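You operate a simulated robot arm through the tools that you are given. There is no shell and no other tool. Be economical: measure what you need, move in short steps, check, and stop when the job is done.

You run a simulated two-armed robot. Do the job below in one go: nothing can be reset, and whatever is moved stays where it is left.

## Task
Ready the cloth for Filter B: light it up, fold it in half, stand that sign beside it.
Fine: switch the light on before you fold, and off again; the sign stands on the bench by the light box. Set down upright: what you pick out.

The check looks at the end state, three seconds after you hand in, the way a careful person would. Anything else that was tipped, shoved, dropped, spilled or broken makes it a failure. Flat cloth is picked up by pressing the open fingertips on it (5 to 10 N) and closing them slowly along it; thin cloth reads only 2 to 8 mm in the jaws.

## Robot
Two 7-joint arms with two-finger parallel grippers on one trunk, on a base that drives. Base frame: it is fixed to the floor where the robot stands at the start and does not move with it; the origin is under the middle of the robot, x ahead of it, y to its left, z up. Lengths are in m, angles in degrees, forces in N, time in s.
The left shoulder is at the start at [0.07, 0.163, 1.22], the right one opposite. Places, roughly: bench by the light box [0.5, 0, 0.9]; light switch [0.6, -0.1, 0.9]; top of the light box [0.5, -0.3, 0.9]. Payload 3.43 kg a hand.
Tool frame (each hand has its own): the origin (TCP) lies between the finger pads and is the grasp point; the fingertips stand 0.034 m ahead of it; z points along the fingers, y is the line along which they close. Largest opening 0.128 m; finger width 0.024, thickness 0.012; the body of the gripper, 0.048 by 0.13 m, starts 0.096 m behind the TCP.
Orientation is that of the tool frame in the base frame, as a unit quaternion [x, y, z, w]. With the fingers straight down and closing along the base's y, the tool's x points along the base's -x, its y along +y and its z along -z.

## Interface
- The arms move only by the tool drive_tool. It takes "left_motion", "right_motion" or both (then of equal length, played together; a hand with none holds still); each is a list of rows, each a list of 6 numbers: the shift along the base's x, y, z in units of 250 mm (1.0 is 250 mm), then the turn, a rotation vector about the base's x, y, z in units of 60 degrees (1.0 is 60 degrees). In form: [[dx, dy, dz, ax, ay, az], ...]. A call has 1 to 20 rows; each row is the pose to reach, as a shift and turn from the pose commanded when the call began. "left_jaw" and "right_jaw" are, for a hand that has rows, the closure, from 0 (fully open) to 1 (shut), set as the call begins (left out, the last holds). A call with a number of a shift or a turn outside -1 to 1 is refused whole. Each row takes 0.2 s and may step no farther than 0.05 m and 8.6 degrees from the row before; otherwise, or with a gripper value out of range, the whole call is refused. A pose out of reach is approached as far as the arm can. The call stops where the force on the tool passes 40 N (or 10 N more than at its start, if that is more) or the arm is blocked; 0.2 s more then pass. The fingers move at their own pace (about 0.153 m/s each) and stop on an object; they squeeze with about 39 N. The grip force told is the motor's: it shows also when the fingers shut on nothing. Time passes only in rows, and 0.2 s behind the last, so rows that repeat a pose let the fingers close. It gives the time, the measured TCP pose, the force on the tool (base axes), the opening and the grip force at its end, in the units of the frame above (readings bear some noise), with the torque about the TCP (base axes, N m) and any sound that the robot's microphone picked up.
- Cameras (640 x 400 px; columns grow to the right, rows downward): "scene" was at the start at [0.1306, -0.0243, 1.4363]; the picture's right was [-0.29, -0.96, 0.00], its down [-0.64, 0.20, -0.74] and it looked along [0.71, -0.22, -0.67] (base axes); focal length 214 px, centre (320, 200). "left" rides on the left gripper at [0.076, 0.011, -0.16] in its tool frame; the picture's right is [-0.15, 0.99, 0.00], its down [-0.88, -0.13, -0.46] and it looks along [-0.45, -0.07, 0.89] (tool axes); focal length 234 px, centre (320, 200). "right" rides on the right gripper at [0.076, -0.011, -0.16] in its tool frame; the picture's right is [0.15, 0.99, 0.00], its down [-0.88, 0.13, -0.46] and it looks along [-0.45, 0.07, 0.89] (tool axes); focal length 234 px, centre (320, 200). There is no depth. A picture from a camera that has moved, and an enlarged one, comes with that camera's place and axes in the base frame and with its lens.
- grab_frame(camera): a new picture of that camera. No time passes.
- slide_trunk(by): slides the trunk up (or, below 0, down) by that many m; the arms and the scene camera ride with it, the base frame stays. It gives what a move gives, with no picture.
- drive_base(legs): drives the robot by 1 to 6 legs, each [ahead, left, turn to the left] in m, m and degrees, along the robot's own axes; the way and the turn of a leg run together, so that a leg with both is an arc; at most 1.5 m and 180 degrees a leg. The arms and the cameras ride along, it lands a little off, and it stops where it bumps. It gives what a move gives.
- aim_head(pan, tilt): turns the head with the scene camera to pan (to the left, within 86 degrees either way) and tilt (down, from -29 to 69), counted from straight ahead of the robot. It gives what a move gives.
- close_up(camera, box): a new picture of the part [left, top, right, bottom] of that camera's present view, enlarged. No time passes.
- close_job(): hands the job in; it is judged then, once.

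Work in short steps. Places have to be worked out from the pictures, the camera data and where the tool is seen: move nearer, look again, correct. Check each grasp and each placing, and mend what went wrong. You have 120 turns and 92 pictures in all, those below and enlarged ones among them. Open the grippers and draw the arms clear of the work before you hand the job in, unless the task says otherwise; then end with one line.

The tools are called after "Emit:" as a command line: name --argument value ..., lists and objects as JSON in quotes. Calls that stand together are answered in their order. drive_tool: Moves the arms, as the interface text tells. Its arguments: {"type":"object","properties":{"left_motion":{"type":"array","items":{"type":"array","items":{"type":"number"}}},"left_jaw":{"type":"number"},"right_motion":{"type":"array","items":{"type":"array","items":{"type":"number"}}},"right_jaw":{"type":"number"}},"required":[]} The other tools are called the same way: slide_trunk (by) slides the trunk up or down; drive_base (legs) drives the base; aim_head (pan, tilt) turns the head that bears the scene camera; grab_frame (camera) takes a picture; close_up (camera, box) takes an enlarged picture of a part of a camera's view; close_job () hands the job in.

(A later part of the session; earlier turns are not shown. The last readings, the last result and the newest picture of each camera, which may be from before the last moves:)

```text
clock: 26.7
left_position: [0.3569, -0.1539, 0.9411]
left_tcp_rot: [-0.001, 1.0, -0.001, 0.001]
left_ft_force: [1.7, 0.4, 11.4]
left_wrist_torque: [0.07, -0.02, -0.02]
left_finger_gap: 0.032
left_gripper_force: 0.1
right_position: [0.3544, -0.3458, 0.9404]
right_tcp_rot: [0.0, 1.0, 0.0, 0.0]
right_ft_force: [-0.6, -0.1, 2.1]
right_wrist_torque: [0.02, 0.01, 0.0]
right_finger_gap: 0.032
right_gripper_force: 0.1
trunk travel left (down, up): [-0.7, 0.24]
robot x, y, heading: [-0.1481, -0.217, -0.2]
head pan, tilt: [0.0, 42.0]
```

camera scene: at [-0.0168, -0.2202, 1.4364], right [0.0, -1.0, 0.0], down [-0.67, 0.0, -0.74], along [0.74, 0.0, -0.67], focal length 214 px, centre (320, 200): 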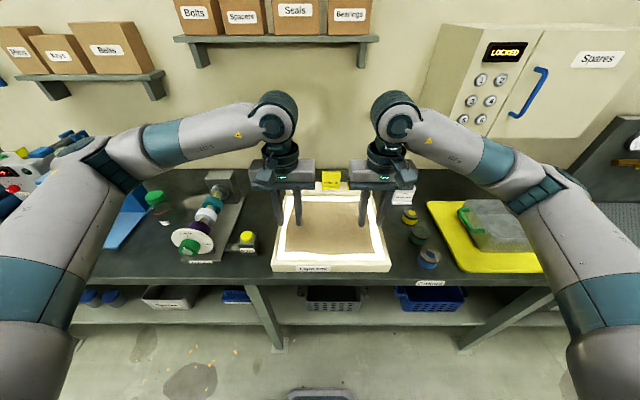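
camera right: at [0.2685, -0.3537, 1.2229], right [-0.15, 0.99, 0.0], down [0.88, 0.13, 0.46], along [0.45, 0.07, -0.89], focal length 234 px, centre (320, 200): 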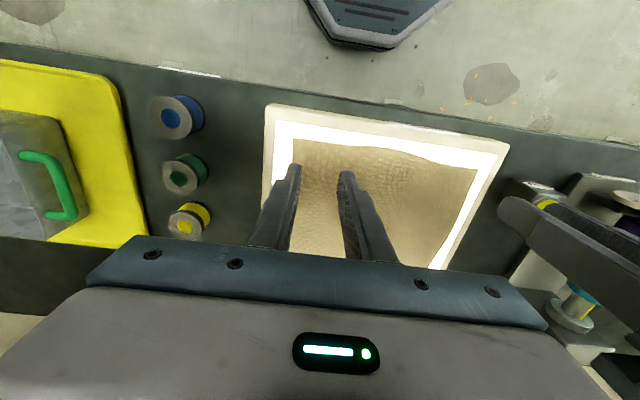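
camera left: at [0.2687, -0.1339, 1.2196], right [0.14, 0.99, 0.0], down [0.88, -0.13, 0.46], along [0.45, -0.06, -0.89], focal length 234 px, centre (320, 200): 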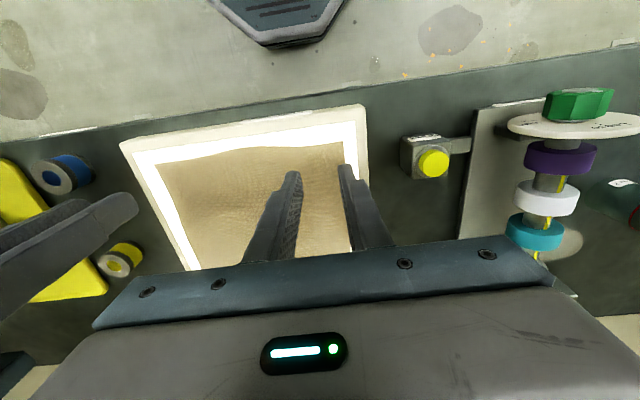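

The right hand is touching (2 N). I'll lower it 0.6 mm and ease the left slightly, then check the finger positions.

Emit:
drive_tool --left_motion '[[0, 0, 0.001, 0, 0, 0], [0, 0, 0.001, 0, 0, 0]]' --right_motion '[[0, 0, -0.0025, 0, 0, 0], [0, 0, -0.0025, 0, 0, 0]]'

Emit:
close_up --camera "left" --box '[240, 100, 400, 200]'

Emit:
close_up --camera "right" --box '[240, 100, 400, 200]'

```text
clock: 27.3
left_position: [0.3557, -0.1534, 0.9406]
left_tcp_rot: [-0.002, 1.0, -0.001, 0.001]
left_ft_force: [1.7, 0.1, 10.6]
left_wrist_torque: [0.02, -0.08, 0.01]
left_finger_gap: 0.0322
left_gripper_force: 0.0
right_position: [0.3538, -0.3462, 0.9401]
right_tcp_rot: [-0.001, 1.0, 0.0, 0.001]
right_ft_force: [-0.5, 1.6, 5.3]
right_wrist_torque: [0.04, 0.03, -0.03]
right_finger_gap: 0.032
right_gripper_force: 0.0
trunk travel left (down, up): [-0.7, 0.24]
robot x, y, heading: [-0.1517, -0.2179, 0.0]
head pan, tilt: [0.0, 42.0]
```

```text
4.00 times, centred on (320, 150) of left
camera zoom: at [0.2795, -0.1427, 1.0978], right [0.14, 0.99, 0.0], down [0.88, -0.13, 0.46], along [0.45, -0.07, -0.89], focal length 937 px, centre (320, 400)
```

zoom: 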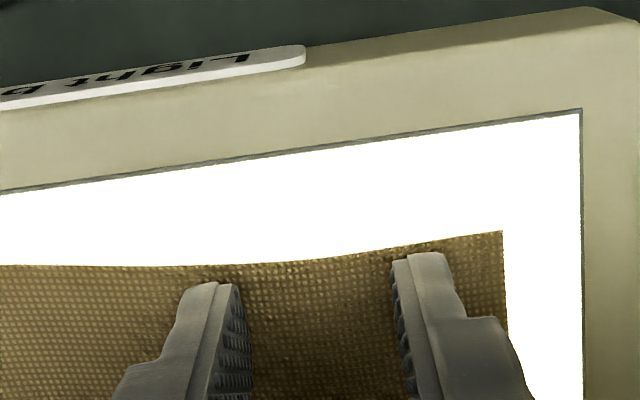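

```text
4.00 times, centred on (320, 150) of right
camera zoom: at [0.2795, -0.3562, 1.1002], right [-0.15, 0.99, 0.0], down [0.88, 0.13, 0.46], along [0.45, 0.07, -0.89], focal length 937 px, centre (320, 400)
```

zoom: 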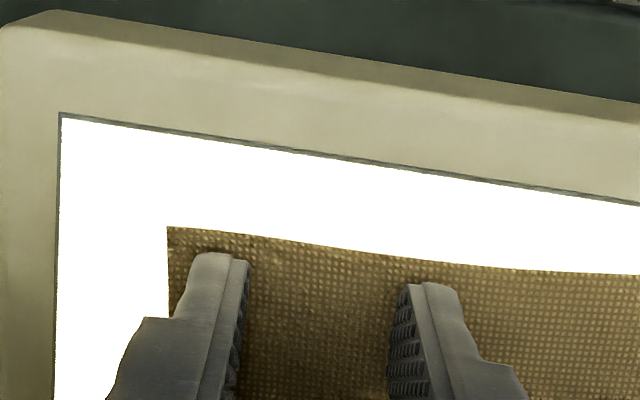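

Both hands are placed well, a few mm inside the edge near the corners. I'll close in stages.

Emit:
drive_tool --left_motion '[[0, 0, 0, 0, 0, 0], [0, 0, 0, 0, 0, 0]]' --right_motion '[[0, 0, -0.001, 0, 0, 0], [0, 0, -0.001, 0, 0, 0]]' --left_jaw 0.83 --right_jaw 0.83

Emit:
drive_tool --left_motion '[[0, 0, 0, 0, 0, 0], [0, 0, 0, 0, 0, 0]]' --right_motion '[[0, 0, 0, 0, 0, 0], [0, 0, 0, 0, 0, 0]]' --left_jaw 0.91 --right_jaw 0.91

Emit:
drive_tool --left_motion '[[0, 0, 0, 0, 0, 0], [0, 0, 0, 0, 0, 0], [0, 0, 0, 0, 0, 0]]' --right_motion '[[0, 0, 0, 0, 0, 0], [0, 0, 0, 0, 0, 0], [0, 0, 0, 0, 0, 0]]' --left_jaw 1.0 --right_jaw 1.0

Emit:
close_up --camera "scene" --box '[256, 190, 400, 280]'

```text
clock: 27.9
left_position: [0.3561, -0.154, 0.9405]
left_tcp_rot: [-0.002, 1.0, 0.001, 0.001]
left_ft_force: [1.4, -0.8, 8.5]
left_wrist_torque: [-0.04, -0.02, -0.01]
left_finger_gap: 0.0208
left_gripper_force: 0.0
right_position: [0.3537, -0.3442, 0.9418]
right_tcp_rot: [-0.002, 1.0, 0.0, 0.002]
right_ft_force: [1.6, -0.2, 15.4]
right_wrist_torque: [-0.09, 0.06, 0.0]
right_finger_gap: 0.0209
right_gripper_force: 0.1
trunk travel left (down, up): [-0.7, 0.24]
robot x, y, heading: [-0.1523, -0.2183, 0.2]
head pan, tilt: [0.0, 42.0]
```

```text
clock: 28.5
left_position: [0.3562, -0.1525, 0.94]
left_tcp_rot: [-0.001, 1.0, 0.0, 0.001]
left_ft_force: [-0.8, -1.7, 9.8]
left_wrist_torque: [-0.11, 0.08, 0.03]
left_finger_gap: 0.0119
left_gripper_force: 1.0
right_position: [0.3529, -0.3448, 0.9405]
right_tcp_rot: [-0.001, 1.0, 0.001, 0.002]
right_ft_force: [0.8, 5.6, 16.7]
right_wrist_torque: [0.12, 0.01, -0.02]
right_finger_gap: 0.0122
right_gripper_force: 0.5
trunk travel left (down, up): [-0.7, 0.24]
robot x, y, heading: [-0.1519, -0.2152, 0.2]
head pan, tilt: [0.0, 42.0]
```

```text
clock: 29.3
left_position: [0.3556, -0.1535, 0.9414]
left_tcp_rot: [-0.002, 1.0, -0.001, 0.001]
left_ft_force: [-1.3, -6.4, 11.6]
left_wrist_torque: [-0.24, 0.03, 0.02]
left_finger_gap: 0.0
left_gripper_force: 32.9
right_position: [0.3537, -0.3449, 0.9409]
right_tcp_rot: [-0.001, 1.0, 0.0, 0.001]
right_ft_force: [-0.2, 10.6, 18.2]
right_wrist_torque: [0.3, 0.03, -0.01]
right_finger_gap: 0.0019
right_gripper_force: 36.8
trunk travel left (down, up): [-0.7, 0.24]
robot x, y, heading: [-0.152, -0.2157, -0.1]
head pan, tilt: [0.0, 42.0]
```

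```text
4.44 times, centred on (328, 235) of scene
camera zoom: at [-0.019, -0.2169, 1.4367], right [0.0, -1.0, 0.0], down [-0.67, 0.0, -0.74], along [0.74, 0.0, -0.67], focal length 953 px, centre (284, 44)
```

zoom: 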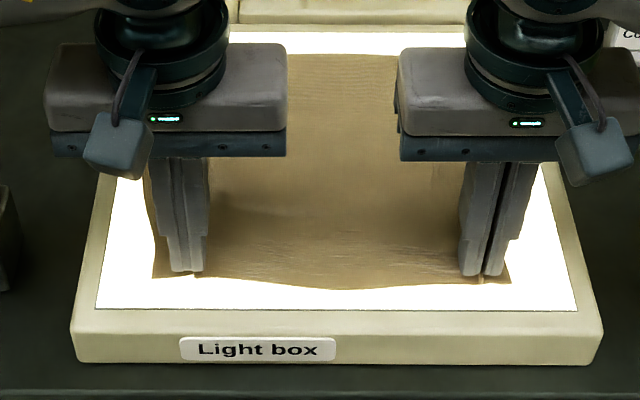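

The right hand reads 1.9 mm (cloth in the jaws) and the left 0.0, which is doubtful. I'll lift both slightly to test.

Emit:
drive_tool --left_motion '[[0, 0, 0.02, 0, 0, 0], [0, 0, 0.06, 0, 0, 0], [0, 0, 0.06, 0, 0, 0]]' --right_motion '[[0, 0, 0.02, 0, 0, 0], [0, 0, 0.06, 0, 0, 0], [0, 0, 0.06, 0, 0, 0]]'

Emit:
close_up --camera "scene" --box '[256, 190, 400, 280]'

```text
clock: 30.1
left_position: [0.3577, -0.1531, 0.9546]
left_tcp_rot: [-0.002, 1.0, -0.001, 0.001]
left_ft_force: [0.5, 0.5, -1.2]
left_wrist_torque: [0.02, -0.01, -0.03]
left_finger_gap: 0.0001
left_gripper_force: 33.4
right_position: [0.3537, -0.347, 0.9513]
right_tcp_rot: [-0.001, 1.0, -0.001, 0.0]
right_ft_force: [-0.4, 1.0, 0.2]
right_wrist_torque: [-0.04, 0.04, 0.01]
right_finger_gap: 0.0022
right_gripper_force: 36.2
trunk travel left (down, up): [-0.7, 0.24]
robot x, y, heading: [-0.1514, -0.2199, 0.0]
head pan, tilt: [0.0, 42.0]
```

```text
4.44 times, centred on (328, 235) of scene
camera zoom: at [-0.0158, -0.2178, 1.4361], right [0.0, -1.0, 0.0], down [-0.67, 0.0, -0.74], along [0.74, 0.0, -0.67], focal length 953 px, centre (284, 44)
```

zoom: 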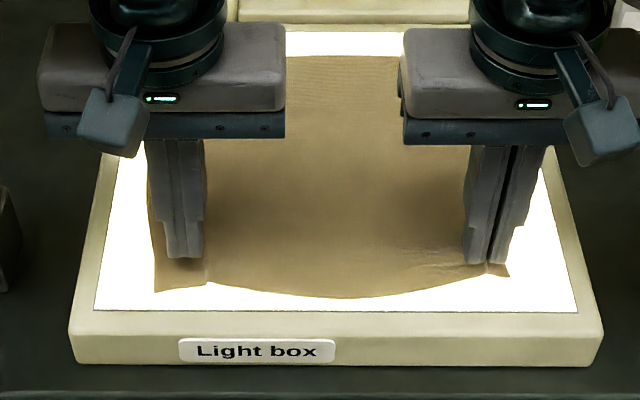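

The right hand holds; the left slipped. I'll reopen the left, shift it inward over the moved corner and press harder.

Emit:
drive_tool --left_motion '[[0, 0, 0.02, 0, 0, 0], [-0.02, -0.044, 0.02, 0, 0, 0], [-0.02, -0.044, 0.0, 0, 0, 0], [-0.02, -0.044, -0.03, 0, 0, 0], [-0.02, -0.044, -0.056, 0, 0, 0], [-0.02, -0.044, -0.062, 0, 0, 0], [-0.02, -0.044, -0.062, 0, 0, 0]]' --left_jaw 0.72

Emit:
close_up --camera "left" --box '[240, 100, 400, 200]'

```text
clock: 31.7
left_position: [0.3519, -0.1653, 0.9392]
left_tcp_rot: [-0.002, 1.0, -0.001, 0.001]
left_ft_force: [0.3, -1.1, 8.0]
left_wrist_torque: [0.03, 0.04, 0.03]
left_finger_gap: 0.036
left_gripper_force: 0.1
right_position: [0.3534, -0.3477, 0.9539]
right_tcp_rot: [-0.001, 1.0, 0.0, 0.001]
right_ft_force: [-1.0, -0.4, -0.2]
right_wrist_torque: [-0.03, -0.02, -0.01]
right_finger_gap: 0.0019
right_gripper_force: 36.9
trunk travel left (down, up): [-0.7, 0.24]
robot x, y, heading: [-0.1503, -0.219, 0.1]
head pan, tilt: [0.0, 42.0]
```

```text
4.00 times, centred on (320, 150) of left
camera zoom: at [0.2749, -0.154, 1.0979], right [0.14, 0.99, 0.0], down [0.88, -0.13, 0.46], along [0.45, -0.07, -0.89], focal length 937 px, centre (320, 400)
```

zoom: 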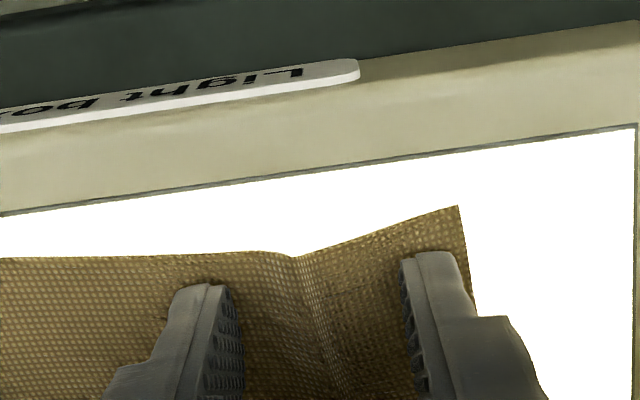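

A small ridge already lies between the fingers. I'll press a little more and close in stages.

Emit:
drive_tool --left_motion '[[0, 0, -0.003, 0, 0, 0], [0, 0, -0.003, 0, 0, 0]]' --left_jaw 0.83

Emit:
drive_tool --left_motion '[[0, 0, 0, 0, 0, 0], [0, 0, 0, 0, 0, 0]]' --left_jaw 0.91

Emit:
drive_tool --left_motion '[[0, 0, 0, 0, 0, 0], [0, 0, 0, 0, 0, 0], [0, 0, 0, 0, 0, 0]]' --left_jaw 1.0

Emit:
close_up --camera "left" --box '[240, 100, 400, 200]'

```text
clock: 32.3
left_position: [0.3526, -0.1642, 0.9399]
left_tcp_rot: [-0.002, 1.0, 0.0, 0.002]
left_ft_force: [2.1, -1.0, 18.5]
left_wrist_torque: [0.11, -0.07, -0.05]
left_finger_gap: 0.0206
left_gripper_force: 0.0
right_position: [0.3537, -0.3459, 0.9549]
right_tcp_rot: [-0.001, 1.0, 0.0, 0.0]
right_ft_force: [0.1, 0.0, -0.4]
right_wrist_torque: [-0.05, 0.0, 0.04]
right_finger_gap: 0.002
right_gripper_force: 36.8
trunk travel left (down, up): [-0.7, 0.24]
robot x, y, heading: [-0.1491, -0.2188, 0.2]
head pan, tilt: [0.0, 42.0]
```

```text
clock: 32.9
left_position: [0.3517, -0.165, 0.9408]
left_tcp_rot: [-0.002, 1.0, 0.0, 0.002]
left_ft_force: [3.3, -2.9, 23.6]
left_wrist_torque: [0.06, -0.04, -0.04]
left_finger_gap: 0.0109
left_gripper_force: 0.0
right_position: [0.3523, -0.3457, 0.9546]
right_tcp_rot: [-0.001, 1.0, 0.0, 0.0]
right_ft_force: [-0.3, 1.3, 0.0]
right_wrist_torque: [0.06, 0.0, -0.01]
right_finger_gap: 0.0019
right_gripper_force: 36.5
trunk travel left (down, up): [-0.7, 0.24]
robot x, y, heading: [-0.152, -0.2177, 0.2]
head pan, tilt: [0.0, 42.0]
```

```text
clock: 33.7
left_position: [0.3501, -0.1655, 0.9396]
left_tcp_rot: [-0.002, 1.0, -0.001, 0.001]
left_ft_force: [3.7, -6.7, 27.2]
left_wrist_torque: [-0.15, -0.03, 0.09]
left_finger_gap: 0.0031
left_gripper_force: 37.8
right_position: [0.3522, -0.3461, 0.9559]
right_tcp_rot: [-0.001, 1.0, 0.0, 0.001]
right_ft_force: [-0.6, 8.7, -0.9]
right_wrist_torque: [0.31, -0.04, 0.01]
right_finger_gap: 0.0019
right_gripper_force: 36.8
trunk travel left (down, up): [-0.7, 0.24]
robot x, y, heading: [-0.1538, -0.2174, 0.1]
head pan, tilt: [0.0, 42.0]
```

```text
4.00 times, centred on (320, 150) of left
camera zoom: at [0.2735, -0.154, 1.0977], right [0.14, 0.99, 0.0], down [0.88, -0.13, 0.46], along [0.45, -0.07, -0.89], focal length 937 px, centre (320, 400)
```

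zoom: 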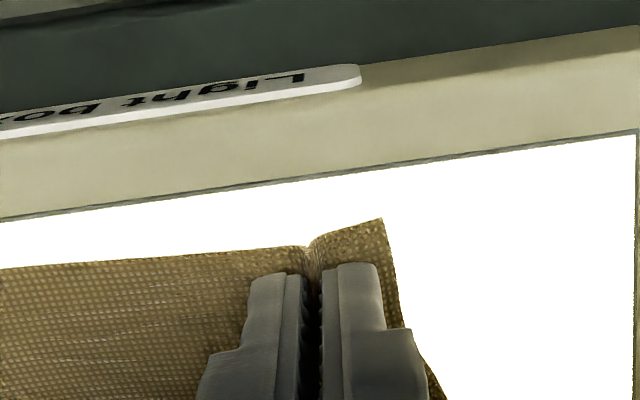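

Both corners are held (3.1 and 1.9 mm). I'll start the fold, arcing up and back about the fold line x≈0.456, and relax the tension between the hands slightly.

Emit:
drive_tool --left_motion '[[0.006, -0.012, 0.07, 0, 0, 0], [0.025, -0.012, 0.136, 0, 0, 0], [0.056, -0.012, 0.2, 0, 0, 0], [0.098, -0.012, 0.256, 0, 0, 0], [0.15, -0.012, 0.305, 0, 0, 0], [0.21, -0.012, 0.344, 0, 0, 0], [0.276, -0.012, 0.375, 0, 0, 0], [0.348, -0.012, 0.392, 0, 0, 0], [0.418, -0.012, 0.396, 0, 0, 0], [0.418, -0.012, 0.396, 0, 0, 0]]' --right_motion '[[0.006, 0.012, 0.01, 0, 0, 0], [0.025, 0.012, 0.076, 0, 0, 0], [0.056, 0.012, 0.14, 0, 0, 0], [0.098, 0.012, 0.196, 0, 0, 0], [0.15, 0.012, 0.245, 0, 0, 0], [0.21, 0.012, 0.284, 0, 0, 0], [0.276, 0.012, 0.315, 0, 0, 0], [0.348, 0.012, 0.332, 0, 0, 0], [0.418, 0.012, 0.336, 0, 0, 0], [0.418, 0.012, 0.336, 0, 0, 0]]'

Emit:
close_up --camera "scene" --box '[240, 170, 416, 280]'

```text
clock: 35.9
left_position: [0.458, -0.1678, 1.0384]
left_tcp_rot: [-0.002, 1.0, -0.001, 0.0]
left_ft_force: [0.1, 0.2, 1.0]
left_wrist_torque: [0.01, 0.0, -0.01]
left_finger_gap: 0.0027
left_gripper_force: 37.6
right_position: [0.4596, -0.342, 1.0383]
right_tcp_rot: [0.0, 1.0, -0.001, 0.0]
right_ft_force: [-0.1, -0.7, 0.2]
right_wrist_torque: [-0.01, 0.01, 0.0]
right_finger_gap: 0.0021
right_gripper_force: 36.5
trunk travel left (down, up): [-0.7, 0.24]
robot x, y, heading: [-0.1494, -0.2125, -0.1]
head pan, tilt: [0.0, 42.0]
```

```text
3.64 times, centred on (328, 225) of scene
camera zoom: at [-0.0168, -0.2178, 1.4363], right [0.0, -1.0, 0.0], down [-0.67, 0.0, -0.74], along [0.74, 0.0, -0.67], focal length 780 px, centre (291, 109)
```

zoom: 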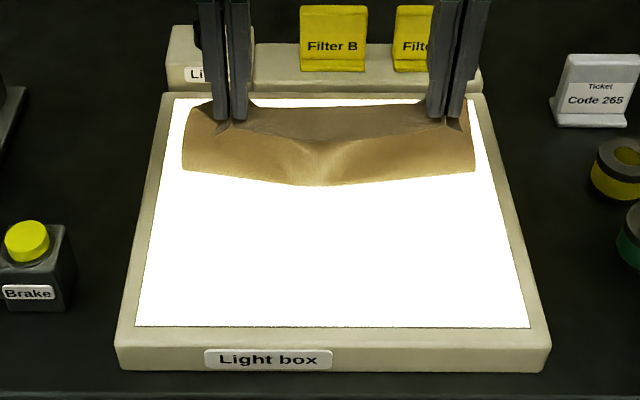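

The cloth lifted cleanly and the back half stayed in place. I'll complete the arc, lay the edge onto the back edge and spread the hands slightly.

Emit:
drive_tool --left_motion '[[0.037, 0.004, 0, 0, 0, 0], [0.074, 0.008, -0.004, 0, 0, 0], [0.145, 0.012, -0.023, 0, 0, 0], [0.212, 0.012, -0.052, 0, 0, 0], [0.271, 0.012, -0.092, 0, 0, 0], [0.324, 0.012, -0.14, 0, 0, 0], [0.366, 0.012, -0.2, 0, 0, 0], [0.397, 0.012, -0.26, 0, 0, 0], [0.414, 0.012, -0.325, 0, 0, 0], [0.414, 0.012, -0.365, 0, 0, 0], [0.414, 0.012, -0.365, 0, 0, 0]]' --right_motion '[[0.037, -0.004, 0, 0, 0, 0], [0.074, -0.008, -0.004, 0, 0, 0], [0.145, -0.012, -0.023, 0, 0, 0], [0.212, -0.012, -0.052, 0, 0, 0], [0.271, -0.012, -0.092, 0, 0, 0], [0.324, -0.012, -0.14, 0, 0, 0], [0.366, -0.012, -0.2, 0, 0, 0], [0.397, -0.012, -0.26, 0, 0, 0], [0.414, -0.012, -0.325, 0, 0, 0], [0.414, -0.012, -0.365, 0, 0, 0], [0.414, -0.012, -0.365, 0, 0, 0]]'

Emit:
close_up --camera "scene" --box '[240, 170, 416, 280]'

Emit:
grab_frame --camera "left"

```text
clock: 38.3
left_position: [0.5604, -0.1645, 0.9463]
left_tcp_rot: [-0.001, 1.0, -0.001, 0.001]
left_ft_force: [0.1, -8.2, -0.1]
left_wrist_torque: [-0.25, -0.02, 0.09]
left_finger_gap: 0.0029
left_gripper_force: 37.8
right_position: [0.5624, -0.3456, 0.9468]
right_tcp_rot: [-0.001, 1.0, 0.0, 0.001]
right_ft_force: [-0.4, 8.6, 0.8]
right_wrist_torque: [0.26, -0.03, 0.03]
right_finger_gap: 0.0019
right_gripper_force: 36.8
trunk travel left (down, up): [-0.7, 0.24]
robot x, y, heading: [-0.1496, -0.2202, 0.0]
head pan, tilt: [0.0, 42.0]
```

```text
3.64 times, centred on (328, 225) of scene
camera zoom: at [-0.0163, -0.2178, 1.4363], right [0.0, -1.0, 0.0], down [-0.67, 0.0, -0.74], along [0.74, 0.0, -0.67], focal length 780 px, centre (291, 109)
```

zoom: 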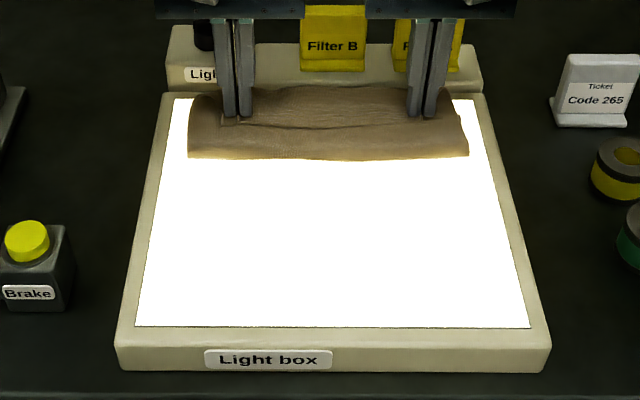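

```text
54 pictures are left
camera left: at [0.4837, -0.1535, 1.104], right [0.14, 0.99, 0.0], down [0.88, -0.13, 0.46], along [0.45, -0.07, -0.89], focal length 234 px, centre (320, 200)
```

left: 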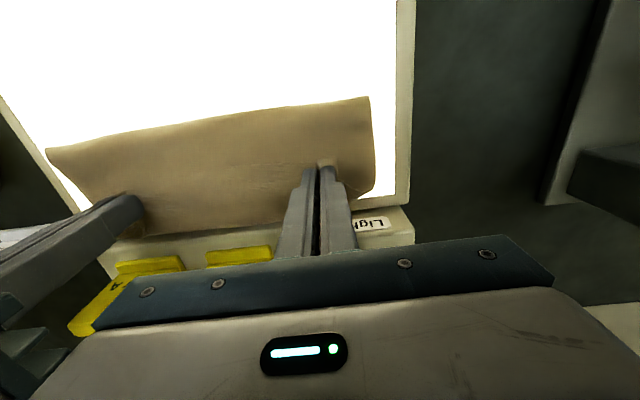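

The upper layer has doubled back on itself: slack let the fold line creep to x≈0.50, giving a Z shape. While still holding, I'll lift, go back toward the front to lay the lower half down, then redo the arc taut.

Emit:
drive_tool --left_motion '[[0, -0.008, 0.1, 0, 0, 0], [-0.04, -0.008, 0.25, 0, 0, 0], [-0.12, -0.008, 0.38, 0, 0, 0], [-0.25, -0.008, 0.43, 0, 0, 0], [-0.38, -0.008, 0.42, 0, 0, 0], [-0.5, -0.008, 0.37, 0, 0, 0], [-0.62, -0.008, 0.3, 0, 0, 0], [-0.7, -0.008, 0.22, 0, 0, 0], [-0.76, -0.008, 0.17, 0, 0, 0], [-0.76, -0.008, 0.17, 0, 0, 0]]' --right_motion '[[0, 0.008, 0.1, 0, 0, 0], [-0.04, 0.008, 0.25, 0, 0, 0], [-0.12, 0.008, 0.38, 0, 0, 0], [-0.25, 0.008, 0.43, 0, 0, 0], [-0.38, 0.008, 0.42, 0, 0, 0], [-0.5, 0.008, 0.37, 0, 0, 0], [-0.62, 0.008, 0.3, 0, 0, 0], [-0.7, 0.008, 0.22, 0, 0, 0], [-0.76, 0.008, 0.17, 0, 0, 0], [-0.76, 0.008, 0.17, 0, 0, 0]]'

Emit:
close_up --camera "scene" --box '[240, 170, 416, 280]'

```text
clock: 40.5
left_position: [0.3711, -0.1669, 0.9888]
left_tcp_rot: [-0.002, 1.0, 0.001, 0.0]
left_ft_force: [0.0, -0.9, 0.0]
left_wrist_torque: [-0.01, 0.01, -0.01]
left_finger_gap: 0.0027
left_gripper_force: 37.4
right_position: [0.3725, -0.3446, 0.9902]
right_tcp_rot: [-0.001, 1.0, -0.001, 0.0]
right_ft_force: [-0.3, 0.4, 0.5]
right_wrist_torque: [0.0, -0.02, 0.0]
right_finger_gap: 0.002
right_gripper_force: 36.7
trunk travel left (down, up): [-0.7, 0.24]
robot x, y, heading: [-0.1531, -0.2179, 0.4]
head pan, tilt: [0.0, 42.0]
```

```text
3.64 times, centred on (328, 225) of scene
camera zoom: at [-0.0162, -0.2178, 1.4363], right [0.0, -1.0, 0.0], down [-0.67, 0.0, -0.74], along [0.74, 0.0, -0.67], focal length 780 px, centre (291, 109)
```

zoom: 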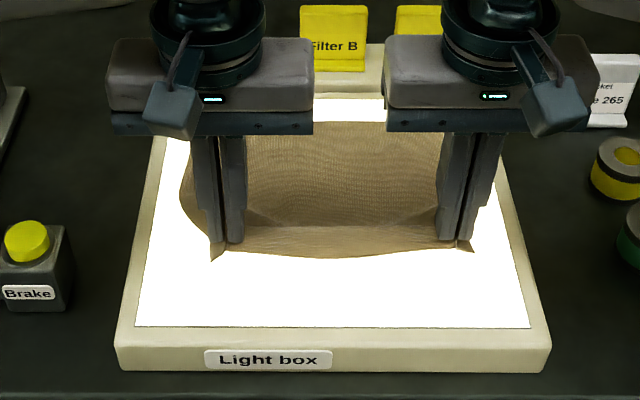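

The cloth is laid out again, with its back edge now at x≈0.557. I'll redo the arc taut, with radius 0.109 about x=0.444, and pause at 110° to look.

Emit:
drive_tool --left_motion '[[0.005, 0, 0.07, 0, 0, 0], [0.01, 0, 0.132, 0, 0, 0], [0.072, 0, 0.176, 0, 0, 0], [0.141, 0, 0.208, 0, 0, 0], [0.214, 0, 0.227, 0, 0, 0], [0.29, 0, 0.234, 0, 0, 0], [0.366, 0, 0.227, 0, 0, 0], [0.439, 0, 0.208, 0, 0, 0], [0.439, 0, 0.208, 0, 0, 0]]' --right_motion '[[0.005, 0, 0.07, 0, 0, 0], [0.01, 0, 0.132, 0, 0, 0], [0.072, 0, 0.176, 0, 0, 0], [0.141, 0, 0.208, 0, 0, 0], [0.214, 0, 0.227, 0, 0, 0], [0.29, 0, 0.234, 0, 0, 0], [0.366, 0, 0.227, 0, 0, 0], [0.439, 0, 0.208, 0, 0, 0], [0.439, 0, 0.208, 0, 0, 0]]'

Emit:
close_up --camera "scene" --box '[240, 170, 416, 280]'

```text
clock: 42.5
left_position: [0.4806, -0.1666, 1.0411]
left_tcp_rot: [-0.003, 1.0, 0.0, 0.0]
left_ft_force: [-0.3, -0.6, -0.1]
left_wrist_torque: [-0.01, 0.0, -0.01]
left_finger_gap: 0.0027
left_gripper_force: 37.8
right_position: [0.4826, -0.3439, 1.0417]
right_tcp_rot: [-0.001, 1.0, 0.0, 0.0]
right_ft_force: [0.1, 0.7, -0.2]
right_wrist_torque: [0.05, 0.0, -0.03]
right_finger_gap: 0.0019
right_gripper_force: 36.7
trunk travel left (down, up): [-0.7, 0.24]
robot x, y, heading: [-0.1494, -0.2204, 0.1]
head pan, tilt: [0.0, 42.0]
```

```text
3.64 times, centred on (328, 225) of scene
camera zoom: at [-0.0169, -0.2178, 1.4364], right [0.0, -1.0, 0.0], down [-0.67, 0.0, -0.74], along [0.74, 0.0, -0.67], focal length 780 px, centre (291, 109)
```

zoom: 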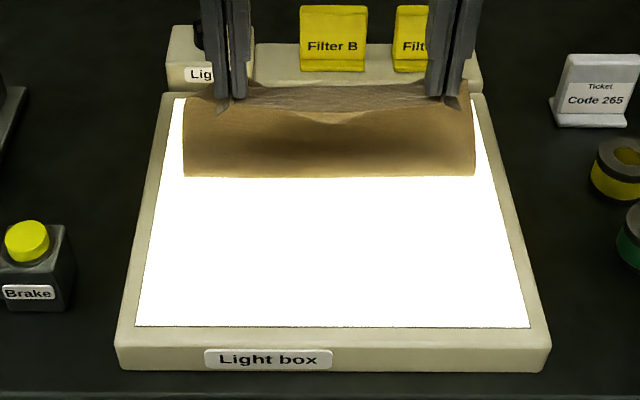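

The cloth bulges over the +x side of the vertical fingers, so the fold line creeps again. I'll drag the cloth forward for clearance from the signs, then redo the arc while pitching the fingers back toward the robot so the cloth leaves them downward.

Emit:
drive_tool --left_motion '[[-0.12, 0, -0.01, 0, 0, 0], [-0.24, 0, -0.04, 0, 0, 0], [-0.36, 0, -0.1, 0, 0, 0], [-0.46, 0, -0.18, 0, 0, 0], [-0.54, 0, -0.25, 0, 0, 0], [-0.62, 0, -0.3, 0, 0, 0], [-0.68, 0, -0.31, 0, 0, 0], [-0.72, 0, -0.31, 0, 0, 0], [-0.72, 0, -0.31, 0, 0, 0]]' --right_motion '[[-0.12, 0, -0.01, 0, 0, 0], [-0.24, 0, -0.04, 0, 0, 0], [-0.36, 0, -0.1, 0, 0, 0], [-0.46, 0, -0.18, 0, 0, 0], [-0.54, 0, -0.25, 0, 0, 0], [-0.62, 0, -0.3, 0, 0, 0], [-0.68, 0, -0.31, 0, 0, 0], [-0.72, 0, -0.31, 0, 0, 0], [-0.72, 0, -0.31, 0, 0, 0]]'

Emit:
close_up --camera "scene" --box '[240, 170, 416, 280]'

```text
clock: 44.5
left_position: [0.3003, -0.167, 0.9647]
left_tcp_rot: [-0.002, 1.0, 0.001, -0.001]
left_ft_force: [0.2, -3.4, -0.4]
left_wrist_torque: [-0.07, -0.01, 0.06]
left_finger_gap: 0.0027
left_gripper_force: 37.6
right_position: [0.3024, -0.3435, 0.9641]
right_tcp_rot: [-0.001, 1.0, 0.0, 0.0]
right_ft_force: [0.0, 2.4, -0.2]
right_wrist_torque: [0.09, 0.02, -0.04]
right_finger_gap: 0.002
right_gripper_force: 36.9
trunk travel left (down, up): [-0.7, 0.24]
robot x, y, heading: [-0.1526, -0.2182, 0.3]
head pan, tilt: [0.0, 42.0]
```

```text
3.64 times, centred on (328, 225) of scene
camera zoom: at [-0.0162, -0.2177, 1.4363], right [0.0, -1.0, 0.0], down [-0.67, 0.0, -0.74], along [0.74, 0.0, -0.67], focal length 780 px, centre (291, 109)
```

zoom: 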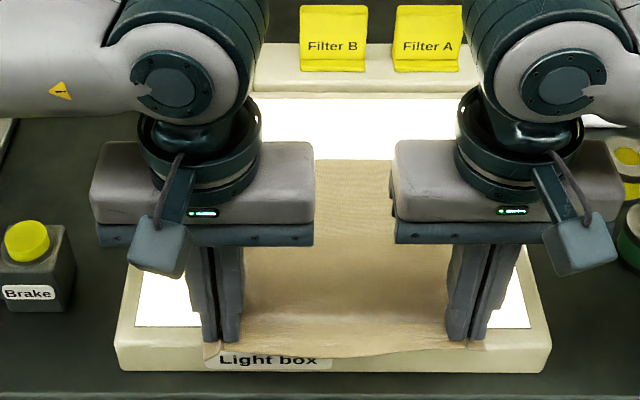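

The back edge is now at x≈0.50, so the fold line should be about x=0.389. I'll run the pitched arc and pause at 110°.

Emit:
drive_tool --left_motion '[[-0.02, 0, 0.112, 0, 0, 0], [0.05, 0, 0.2, 0, 0, 0], [0.138, 0, 0.269, 0, 0, 0], [0.218, 0, 0.3, 0, 0.083, 0], [0.301, 0, 0.318, 0, 0.167, 0], [0.387, 0, 0.321, 0, 0.25, 0], [0.473, 0, 0.312, 0, 0.333, 0], [0.556, 0, 0.287, 0, 0.417, 0], [0.556, 0, 0.287, 0, 0.417, 0]]' --right_motion '[[-0.02, 0, 0.112, 0, 0, 0], [0.05, 0, 0.2, 0, 0, 0], [0.138, 0, 0.269, 0, 0, 0], [0.218, 0, 0.3, 0, 0.083, 0], [0.301, 0, 0.318, 0, 0.167, 0], [0.387, 0, 0.321, 0, 0.25, 0], [0.473, 0, 0.312, 0, 0.333, 0], [0.556, 0, 0.287, 0, 0.417, 0], [0.556, 0, 0.287, 0, 0.417, 0]]'

Emit:
close_up --camera "scene" --box '[240, 170, 416, 280]'

```text
clock: 46.5
left_position: [0.4392, -0.167, 1.0365]
left_tcp_rot: [-0.001, 0.976, 0.0, -0.217]
left_ft_force: [-0.2, -1.4, -0.2]
left_wrist_torque: [-0.05, -0.05, 0.07]
left_finger_gap: 0.0028
left_gripper_force: 37.2
right_position: [0.4385, -0.3443, 1.0354]
right_tcp_rot: [-0.001, 0.976, 0.0, -0.217]
right_ft_force: [-0.6, 2.0, 0.2]
right_wrist_torque: [0.04, -0.03, -0.02]
right_finger_gap: 0.002
right_gripper_force: 36.6
trunk travel left (down, up): [-0.7, 0.24]
robot x, y, heading: [-0.1503, -0.2148, 0.1]
head pan, tilt: [0.0, 42.0]
```

```text
3.64 times, centred on (328, 225) of scene
camera zoom: at [-0.0175, -0.2179, 1.4364], right [0.0, -1.0, 0.0], down [-0.67, 0.0, -0.74], along [0.74, 0.0, -0.67], focal length 780 px, centre (291, 109)
```

zoom: 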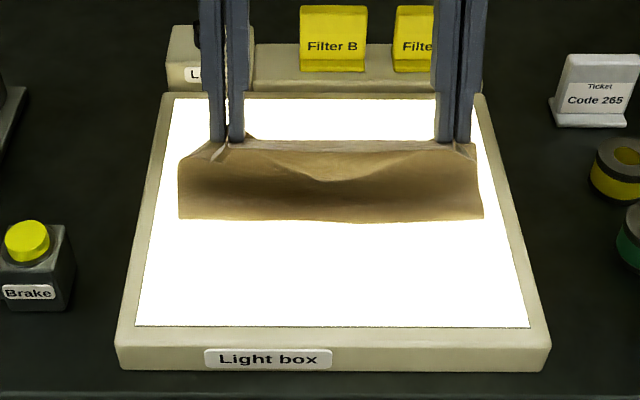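

The fold is at x≈0.43. I'll check from the left hand where the back edge is.

Emit:
grab_frame --camera "left"

Emit:
grab_frame --camera "right"

```text
49 pictures are left
camera left: at [0.4365, -0.1562, 1.2112], right [0.13, 0.99, -0.06], down [0.99, -0.13, 0.04], along [0.03, -0.07, -1.0], focal length 234 px, centre (320, 200)
```

left: 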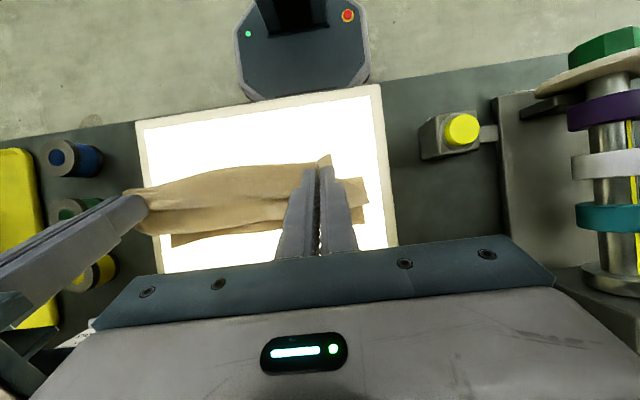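

```text
48 pictures are left
camera right: at [0.4396, -0.3549, 1.2118], right [-0.13, 0.99, 0.06], down [0.99, 0.13, 0.04], along [0.03, 0.07, -1.0], focal length 234 px, centre (320, 200)
```

right: 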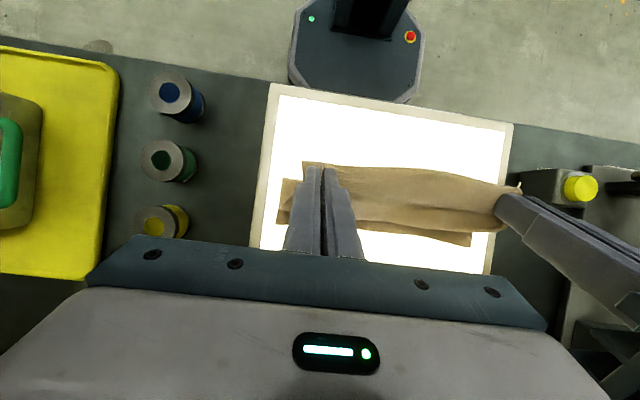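

Since the cloth is gripped with its body on the +x side of the fingers, tucking the free back half underneath suits this hold better. I'll raise the cloth into a hanging curtain above x≈0.40, so the free edge touches down and the bottom half can be laid toward +x. Then the held edge comes back over it.

Emit:
drive_tool --left_motion '[[-0.02, 0, 0.09, 0, -0.07, 0], [-0.04, 0, 0.18, 0, -0.14, 0], [-0.06, 0, 0.27, 0, -0.21, 0], [-0.09, 0, 0.36, 0, -0.28, 0], [-0.12, 0, 0.45, 0, -0.35, 0], [-0.14, 0, 0.53, 0, -0.417, 0], [-0.156, 0, 0.57, 0, -0.417, 0], [-0.156, 0, 0.57, 0, -0.417, 0], [-0.156, 0, 0.57, 0, -0.417, 0]]' --right_motion '[[-0.02, 0, 0.09, 0, -0.07, 0], [-0.04, 0, 0.18, 0, -0.14, 0], [-0.06, 0, 0.27, 0, -0.21, 0], [-0.09, 0, 0.36, 0, -0.28, 0], [-0.12, 0, 0.45, 0, -0.35, 0], [-0.14, 0, 0.53, 0, -0.417, 0], [-0.156, 0, 0.57, 0, -0.417, 0], [-0.156, 0, 0.57, 0, -0.417, 0], [-0.156, 0, 0.57, 0, -0.417, 0]]'

Emit:
grab_frame --camera "scene"

Emit:
grab_frame --camera "left"

```text
clock: 48.5
left_position: [0.3992, -0.1677, 1.1783]
left_tcp_rot: [-0.002, 1.0, -0.001, 0.0]
left_ft_force: [-0.1, -0.5, -0.1]
left_wrist_torque: [0.0, -0.01, 0.02]
left_finger_gap: 0.0026
left_gripper_force: 37.1
right_position: [0.4022, -0.3441, 1.1772]
right_tcp_rot: [-0.001, 1.0, 0.001, 0.0]
right_ft_force: [-0.7, 1.6, -0.4]
right_wrist_torque: [0.04, 0.0, 0.02]
right_finger_gap: 0.0021
right_gripper_force: 36.7
trunk travel left (down, up): [-0.7, 0.24]
robot x, y, heading: [-0.1516, -0.2201, 0.0]
head pan, tilt: [0.0, 42.0]
```

```text
47 pictures are left
camera scene: at [-0.0166, -0.2178, 1.4363], right [0.0, -1.0, 0.0], down [-0.67, 0.0, -0.74], along [0.74, 0.0, -0.67], focal length 214 px, centre (320, 200)
```

scene: 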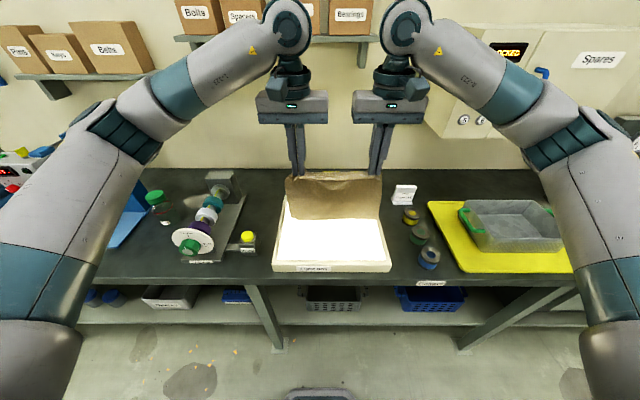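

```text
46 pictures are left
camera left: at [0.3226, -0.1566, 1.3351], right [0.14, 0.99, 0.0], down [0.88, -0.13, 0.46], along [0.45, -0.07, -0.89], focal length 234 px, centre (320, 200)
```

left: 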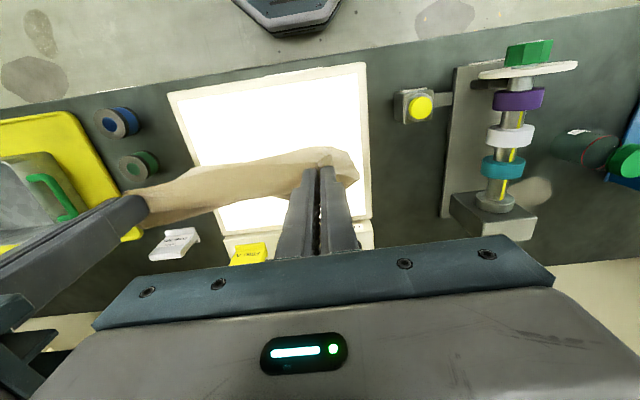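

The cloth hangs freely with its lower edge about 4–5 cm above the box. I'll lower it until the edge touches, then lay the bottom half down while moving +x.

Emit:
drive_tool --left_motion '[[0, 0, -0.1, 0, 0, 0], [0, 0, -0.18, 0, 0, 0], [0.04, 0, -0.23, 0, 0, 0], [0.09, 0, -0.29, 0, 0, 0], [0.15, 0, -0.35, 0, 0, 0], [0.21, 0, -0.4, 0, 0, 0], [0.27, 0, -0.44, 0, 0, 0], [0.33, 0, -0.475, 0, 0, 0], [0.39, 0, -0.5, 0, 0, 0], [0.39, 0, -0.5, 0, 0, 0]]' --right_motion '[[0, 0, -0.1, 0, 0, 0], [0, 0, -0.18, 0, 0, 0], [0.04, 0, -0.23, 0, 0, 0], [0.09, 0, -0.29, 0, 0, 0], [0.15, 0, -0.35, 0, 0, 0], [0.21, 0, -0.4, 0, 0, 0], [0.27, 0, -0.44, 0, 0, 0], [0.33, 0, -0.475, 0, 0, 0], [0.39, 0, -0.5, 0, 0, 0], [0.39, 0, -0.5, 0, 0, 0]]'

Emit:
close_up --camera "scene" --box '[240, 170, 416, 280]'

Emit:
grab_frame --camera "left"

```text
clock: 50.7
left_position: [0.4954, -0.1685, 1.053]
left_tcp_rot: [-0.001, 1.0, -0.001, 0.001]
left_ft_force: [0.0, -1.6, -0.5]
left_wrist_torque: [-0.01, 0.01, 0.04]
left_finger_gap: 0.0029
left_gripper_force: 37.8
right_position: [0.5, -0.3435, 1.0522]
right_tcp_rot: [0.0, 1.0, -0.001, 0.0]
right_ft_force: [0.2, 1.4, -0.3]
right_wrist_torque: [0.01, -0.05, 0.05]
right_finger_gap: 0.0021
right_gripper_force: 36.7
trunk travel left (down, up): [-0.7, 0.24]
robot x, y, heading: [-0.1475, -0.2154, 0.0]
head pan, tilt: [0.0, 42.0]
```

```text
3.64 times, centred on (328, 225) of scene
camera zoom: at [-0.0168, -0.2179, 1.4363], right [0.0, -1.0, 0.0], down [-0.67, 0.0, -0.74], along [0.74, 0.0, -0.67], focal length 780 px, centre (291, 109)
```

zoom: 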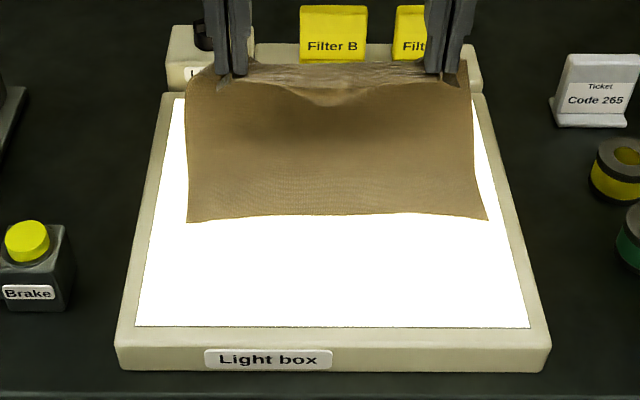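

```text
44 pictures are left
camera left: at [0.4194, -0.1563, 1.2108], right [0.14, 0.99, 0.0], down [0.88, -0.13, 0.46], along [0.45, -0.07, -0.89], focal length 234 px, centre (320, 200)
```

left: 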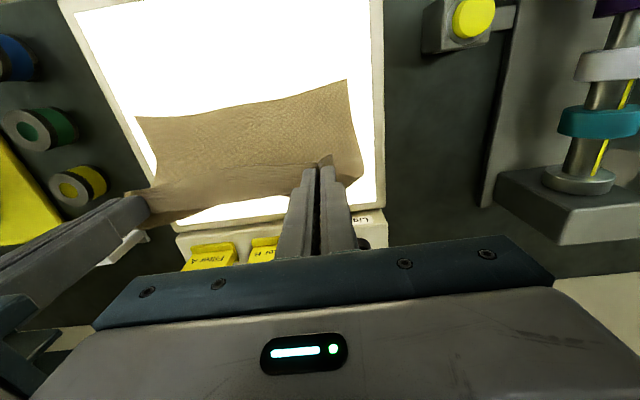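

The free half lies flat with its edge at x≈0.427. I'll bring the held edge back over it and down to match that edge.

Emit:
drive_tool --left_motion '[[-0.03, 0, -0.05, 0, 0, 0], [-0.06, 0.003, -0.1, 0, 0, 0], [-0.09, 0.006, -0.15, 0, 0, 0], [-0.125, 0.01, -0.2, 0, 0, 0], [-0.155, 0.012, -0.25, 0, 0, 0], [-0.185, 0.012, -0.3, 0, 0, 0], [-0.21, 0.012, -0.35, 0, 0, 0], [-0.225, 0.012, -0.4, 0, 0, 0], [-0.23, 0.012, -0.425, 0, 0, 0], [-0.23, 0.012, -0.425, 0, 0, 0]]' --right_motion '[[-0.03, 0, -0.05, 0, 0, 0], [-0.06, -0.003, -0.1, 0, 0, 0], [-0.09, -0.006, -0.15, 0, 0, 0], [-0.125, -0.01, -0.2, 0, 0, 0], [-0.155, -0.012, -0.25, 0, 0, 0], [-0.185, -0.012, -0.3, 0, 0, 0], [-0.21, -0.012, -0.35, 0, 0, 0], [-0.225, -0.012, -0.4, 0, 0, 0], [-0.23, -0.012, -0.425, 0, 0, 0], [-0.23, -0.012, -0.425, 0, 0, 0]]'

Emit:
close_up --camera "scene" --box '[240, 170, 416, 280]'

Emit:
grab_frame --camera "left"

```text
clock: 52.9
left_position: [0.4395, -0.1631, 0.947]
left_tcp_rot: [-0.001, 1.0, -0.001, 0.0]
left_ft_force: [0.5, -14.1, 1.4]
left_wrist_torque: [-0.45, -0.04, 0.15]
left_finger_gap: 0.0029
left_gripper_force: 37.6
right_position: [0.4406, -0.3476, 0.9473]
right_tcp_rot: [0.0, 1.0, 0.0, 0.0]
right_ft_force: [-0.2, 14.1, 0.1]
right_wrist_torque: [0.48, 0.03, -0.02]
right_finger_gap: 0.0018
right_gripper_force: 36.9
trunk travel left (down, up): [-0.7, 0.24]
robot x, y, heading: [-0.149, -0.2175, 0.3]
head pan, tilt: [0.0, 42.0]
```

```text
3.64 times, centred on (328, 225) of scene
camera zoom: at [-0.0165, -0.2178, 1.4363], right [0.0, -1.0, 0.0], down [-0.67, 0.0, -0.74], along [0.74, 0.0, -0.67], focal length 780 px, centre (291, 109)
```

zoom: 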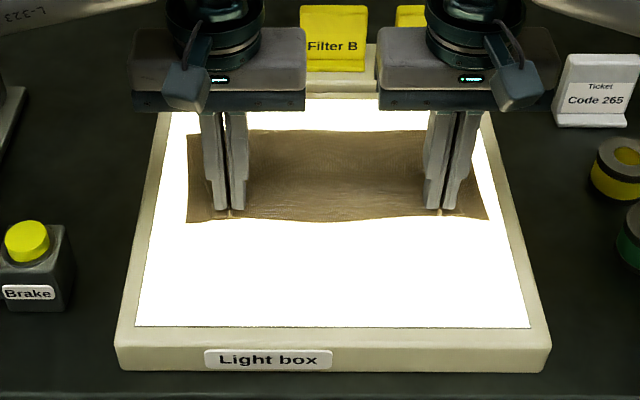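

```text
42 pictures are left
camera left: at [0.3631, -0.1527, 1.1042], right [0.14, 0.99, 0.0], down [0.88, -0.13, 0.46], along [0.45, -0.07, -0.89], focal length 234 px, centre (320, 200)
```

left: 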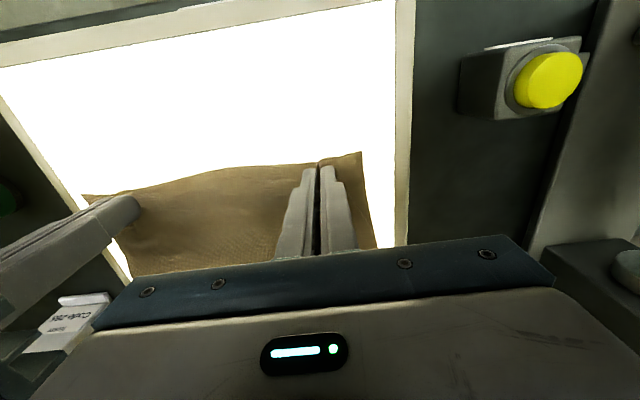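

The layers look well aligned. I'll open the jaws a little to release, then rise straight up.

Emit:
drive_tool --left_motion '[[0, 0, 0, 0, 0, 0], [0, 0, 0, 0, 0, 0], [0, 0, 0.03, 0, 0, 0], [0, 0, 0.1, 0, 0, 0], [0, 0, 0.25, 0, 0, 0], [0, 0, 0.4, 0, 0, 0], [-0.1, 0.1, 0.5, 0, 0, 0], [-0.1, 0.2, 0.5, 0, 0, 0]]' --right_motion '[[0, 0, 0, 0, 0, 0], [0, 0, 0, 0, 0, 0], [0, 0, 0.03, 0, 0, 0], [0, 0, 0.1, 0, 0, 0], [0, 0, 0.25, 0, 0, 0], [0, 0, 0.4, 0, 0, 0], [-0.1, -0.1, 0.5, 0, 0, 0], [-0.1, -0.2, 0.5, 0, 0, 0]]' --left_jaw 0.85 --right_jaw 0.85

Emit:
close_up --camera "scene" --box '[240, 170, 416, 280]'

Emit:
grab_frame --camera "left"

```text
clock: 54.7
left_position: [0.4165, -0.1131, 1.0698]
left_tcp_rot: [-0.002, 1.0, 0.0, 0.0]
left_ft_force: [-0.5, -0.9, 0.3]
left_wrist_torque: [-0.01, 0.01, -0.01]
left_finger_gap: 0.0193
left_gripper_force: 0.0
right_position: [0.4176, -0.3975, 1.0712]
right_tcp_rot: [-0.001, 1.0, -0.001, -0.001]
right_ft_force: [0.4, -0.2, -1.1]
right_wrist_torque: [0.0, 0.02, 0.0]
right_finger_gap: 0.0193
right_gripper_force: 0.1
trunk travel left (down, up): [-0.7, 0.24]
robot x, y, heading: [-0.1522, -0.2176, -0.0]
head pan, tilt: [0.0, 42.0]
```

```text
3.64 times, centred on (328, 225) of scene
camera zoom: at [-0.0155, -0.2176, 1.4362], right [0.0, -1.0, 0.0], down [-0.67, 0.0, -0.74], along [0.74, 0.0, -0.67], focal length 780 px, centre (291, 109)
```

zoom: 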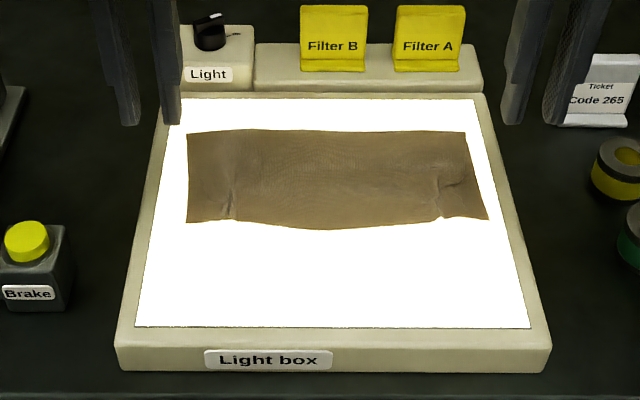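

```text
40 pictures are left
camera left: at [0.3397, -0.1018, 1.2274], right [0.14, 0.99, 0.0], down [0.88, -0.13, 0.46], along [0.45, -0.07, -0.89], focal length 234 px, centre (320, 200)
```

left: 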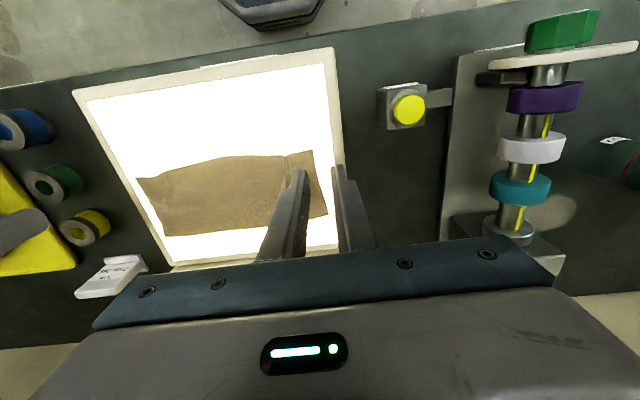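

The fold is clean: the cloth is halved with edges aligned and only small dimples. Next the light goes off, so I'll bring the left hand above the knob, turned to match its "on" orientation.

Emit:
drive_tool --left_motion '[[0.1, -0.01, 0.02, 0, 0, -0.125], [0.2, -0.02, 0.02, 0, 0, -0.25], [0.32, -0.03, 0.02, 0, 0, -0.375], [0.44, -0.04, 0.02, 0, 0, -0.5], [0.56, -0.05, 0.02, 0, 0, -0.625], [0.68, -0.06, 0.02, 0, 0, -0.75], [0.8, -0.07, 0.02, 0, 0, -0.875], [0.904, -0.074, 0.02, 0, 0, -1.0], [0.904, -0.074, 0.02, 0, 0, -1.0]]' --left_jaw 0.6

Emit:
close_up --camera "scene" --box '[264, 150, 344, 200]'

Emit:
close_up --camera "left" --box '[240, 100, 400, 200]'

```text
clock: 56.7
left_position: [0.5758, -0.1278, 1.0756]
left_tcp_rot: [0.36, 0.933, 0.0, 0.0]
left_ft_force: [0.1, 0.5, -0.5]
left_wrist_torque: [-0.02, 0.0, -0.01]
left_finger_gap: 0.0512
left_gripper_force: 0.1
left hand out of reach, approached as far as the arm can: row 6, 7, 8, 9
right_position: [0.4173, -0.3969, 1.0713]
right_tcp_rot: [0.0, 1.0, 0.0, 0.0]
right_ft_force: [-0.1, -0.2, -0.6]
right_wrist_torque: [0.01, 0.02, 0.01]
right_finger_gap: 0.019
right_gripper_force: 0.0
trunk travel left (down, up): [-0.7, 0.24]
robot x, y, heading: [-0.1467, -0.2204, 0.2]
head pan, tilt: [0.0, 42.0]
```

```text
8.00 times, centred on (304, 175) of scene
camera zoom: at [-0.0163, -0.2178, 1.4363], right [0.0, -1.0, 0.0], down [-0.67, 0.0, -0.74], along [0.74, 0.0, -0.67], focal length 1716 px, centre (448, 400)
```

zoom: 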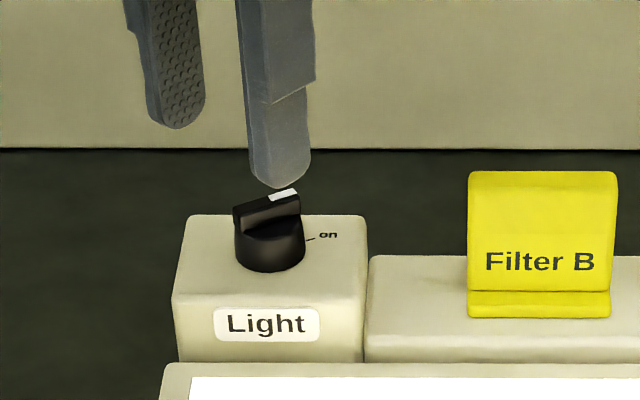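

```text
4.00 times, centred on (320, 150) of left
camera zoom: at [0.5256, -0.0678, 1.2338], right [0.77, 0.63, 0.0], down [0.56, -0.69, 0.46], along [0.29, -0.35, -0.89], focal length 937 px, centre (320, 400)
```

zoom: 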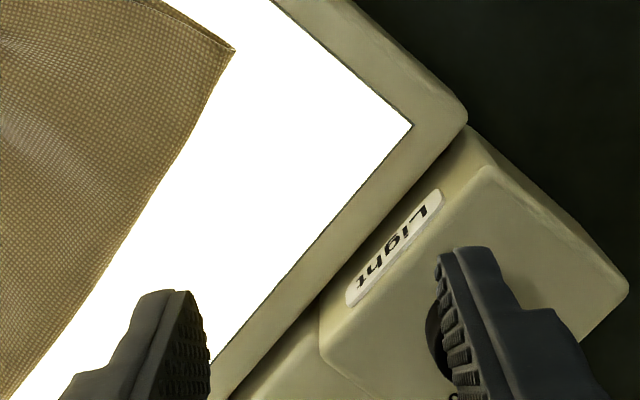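

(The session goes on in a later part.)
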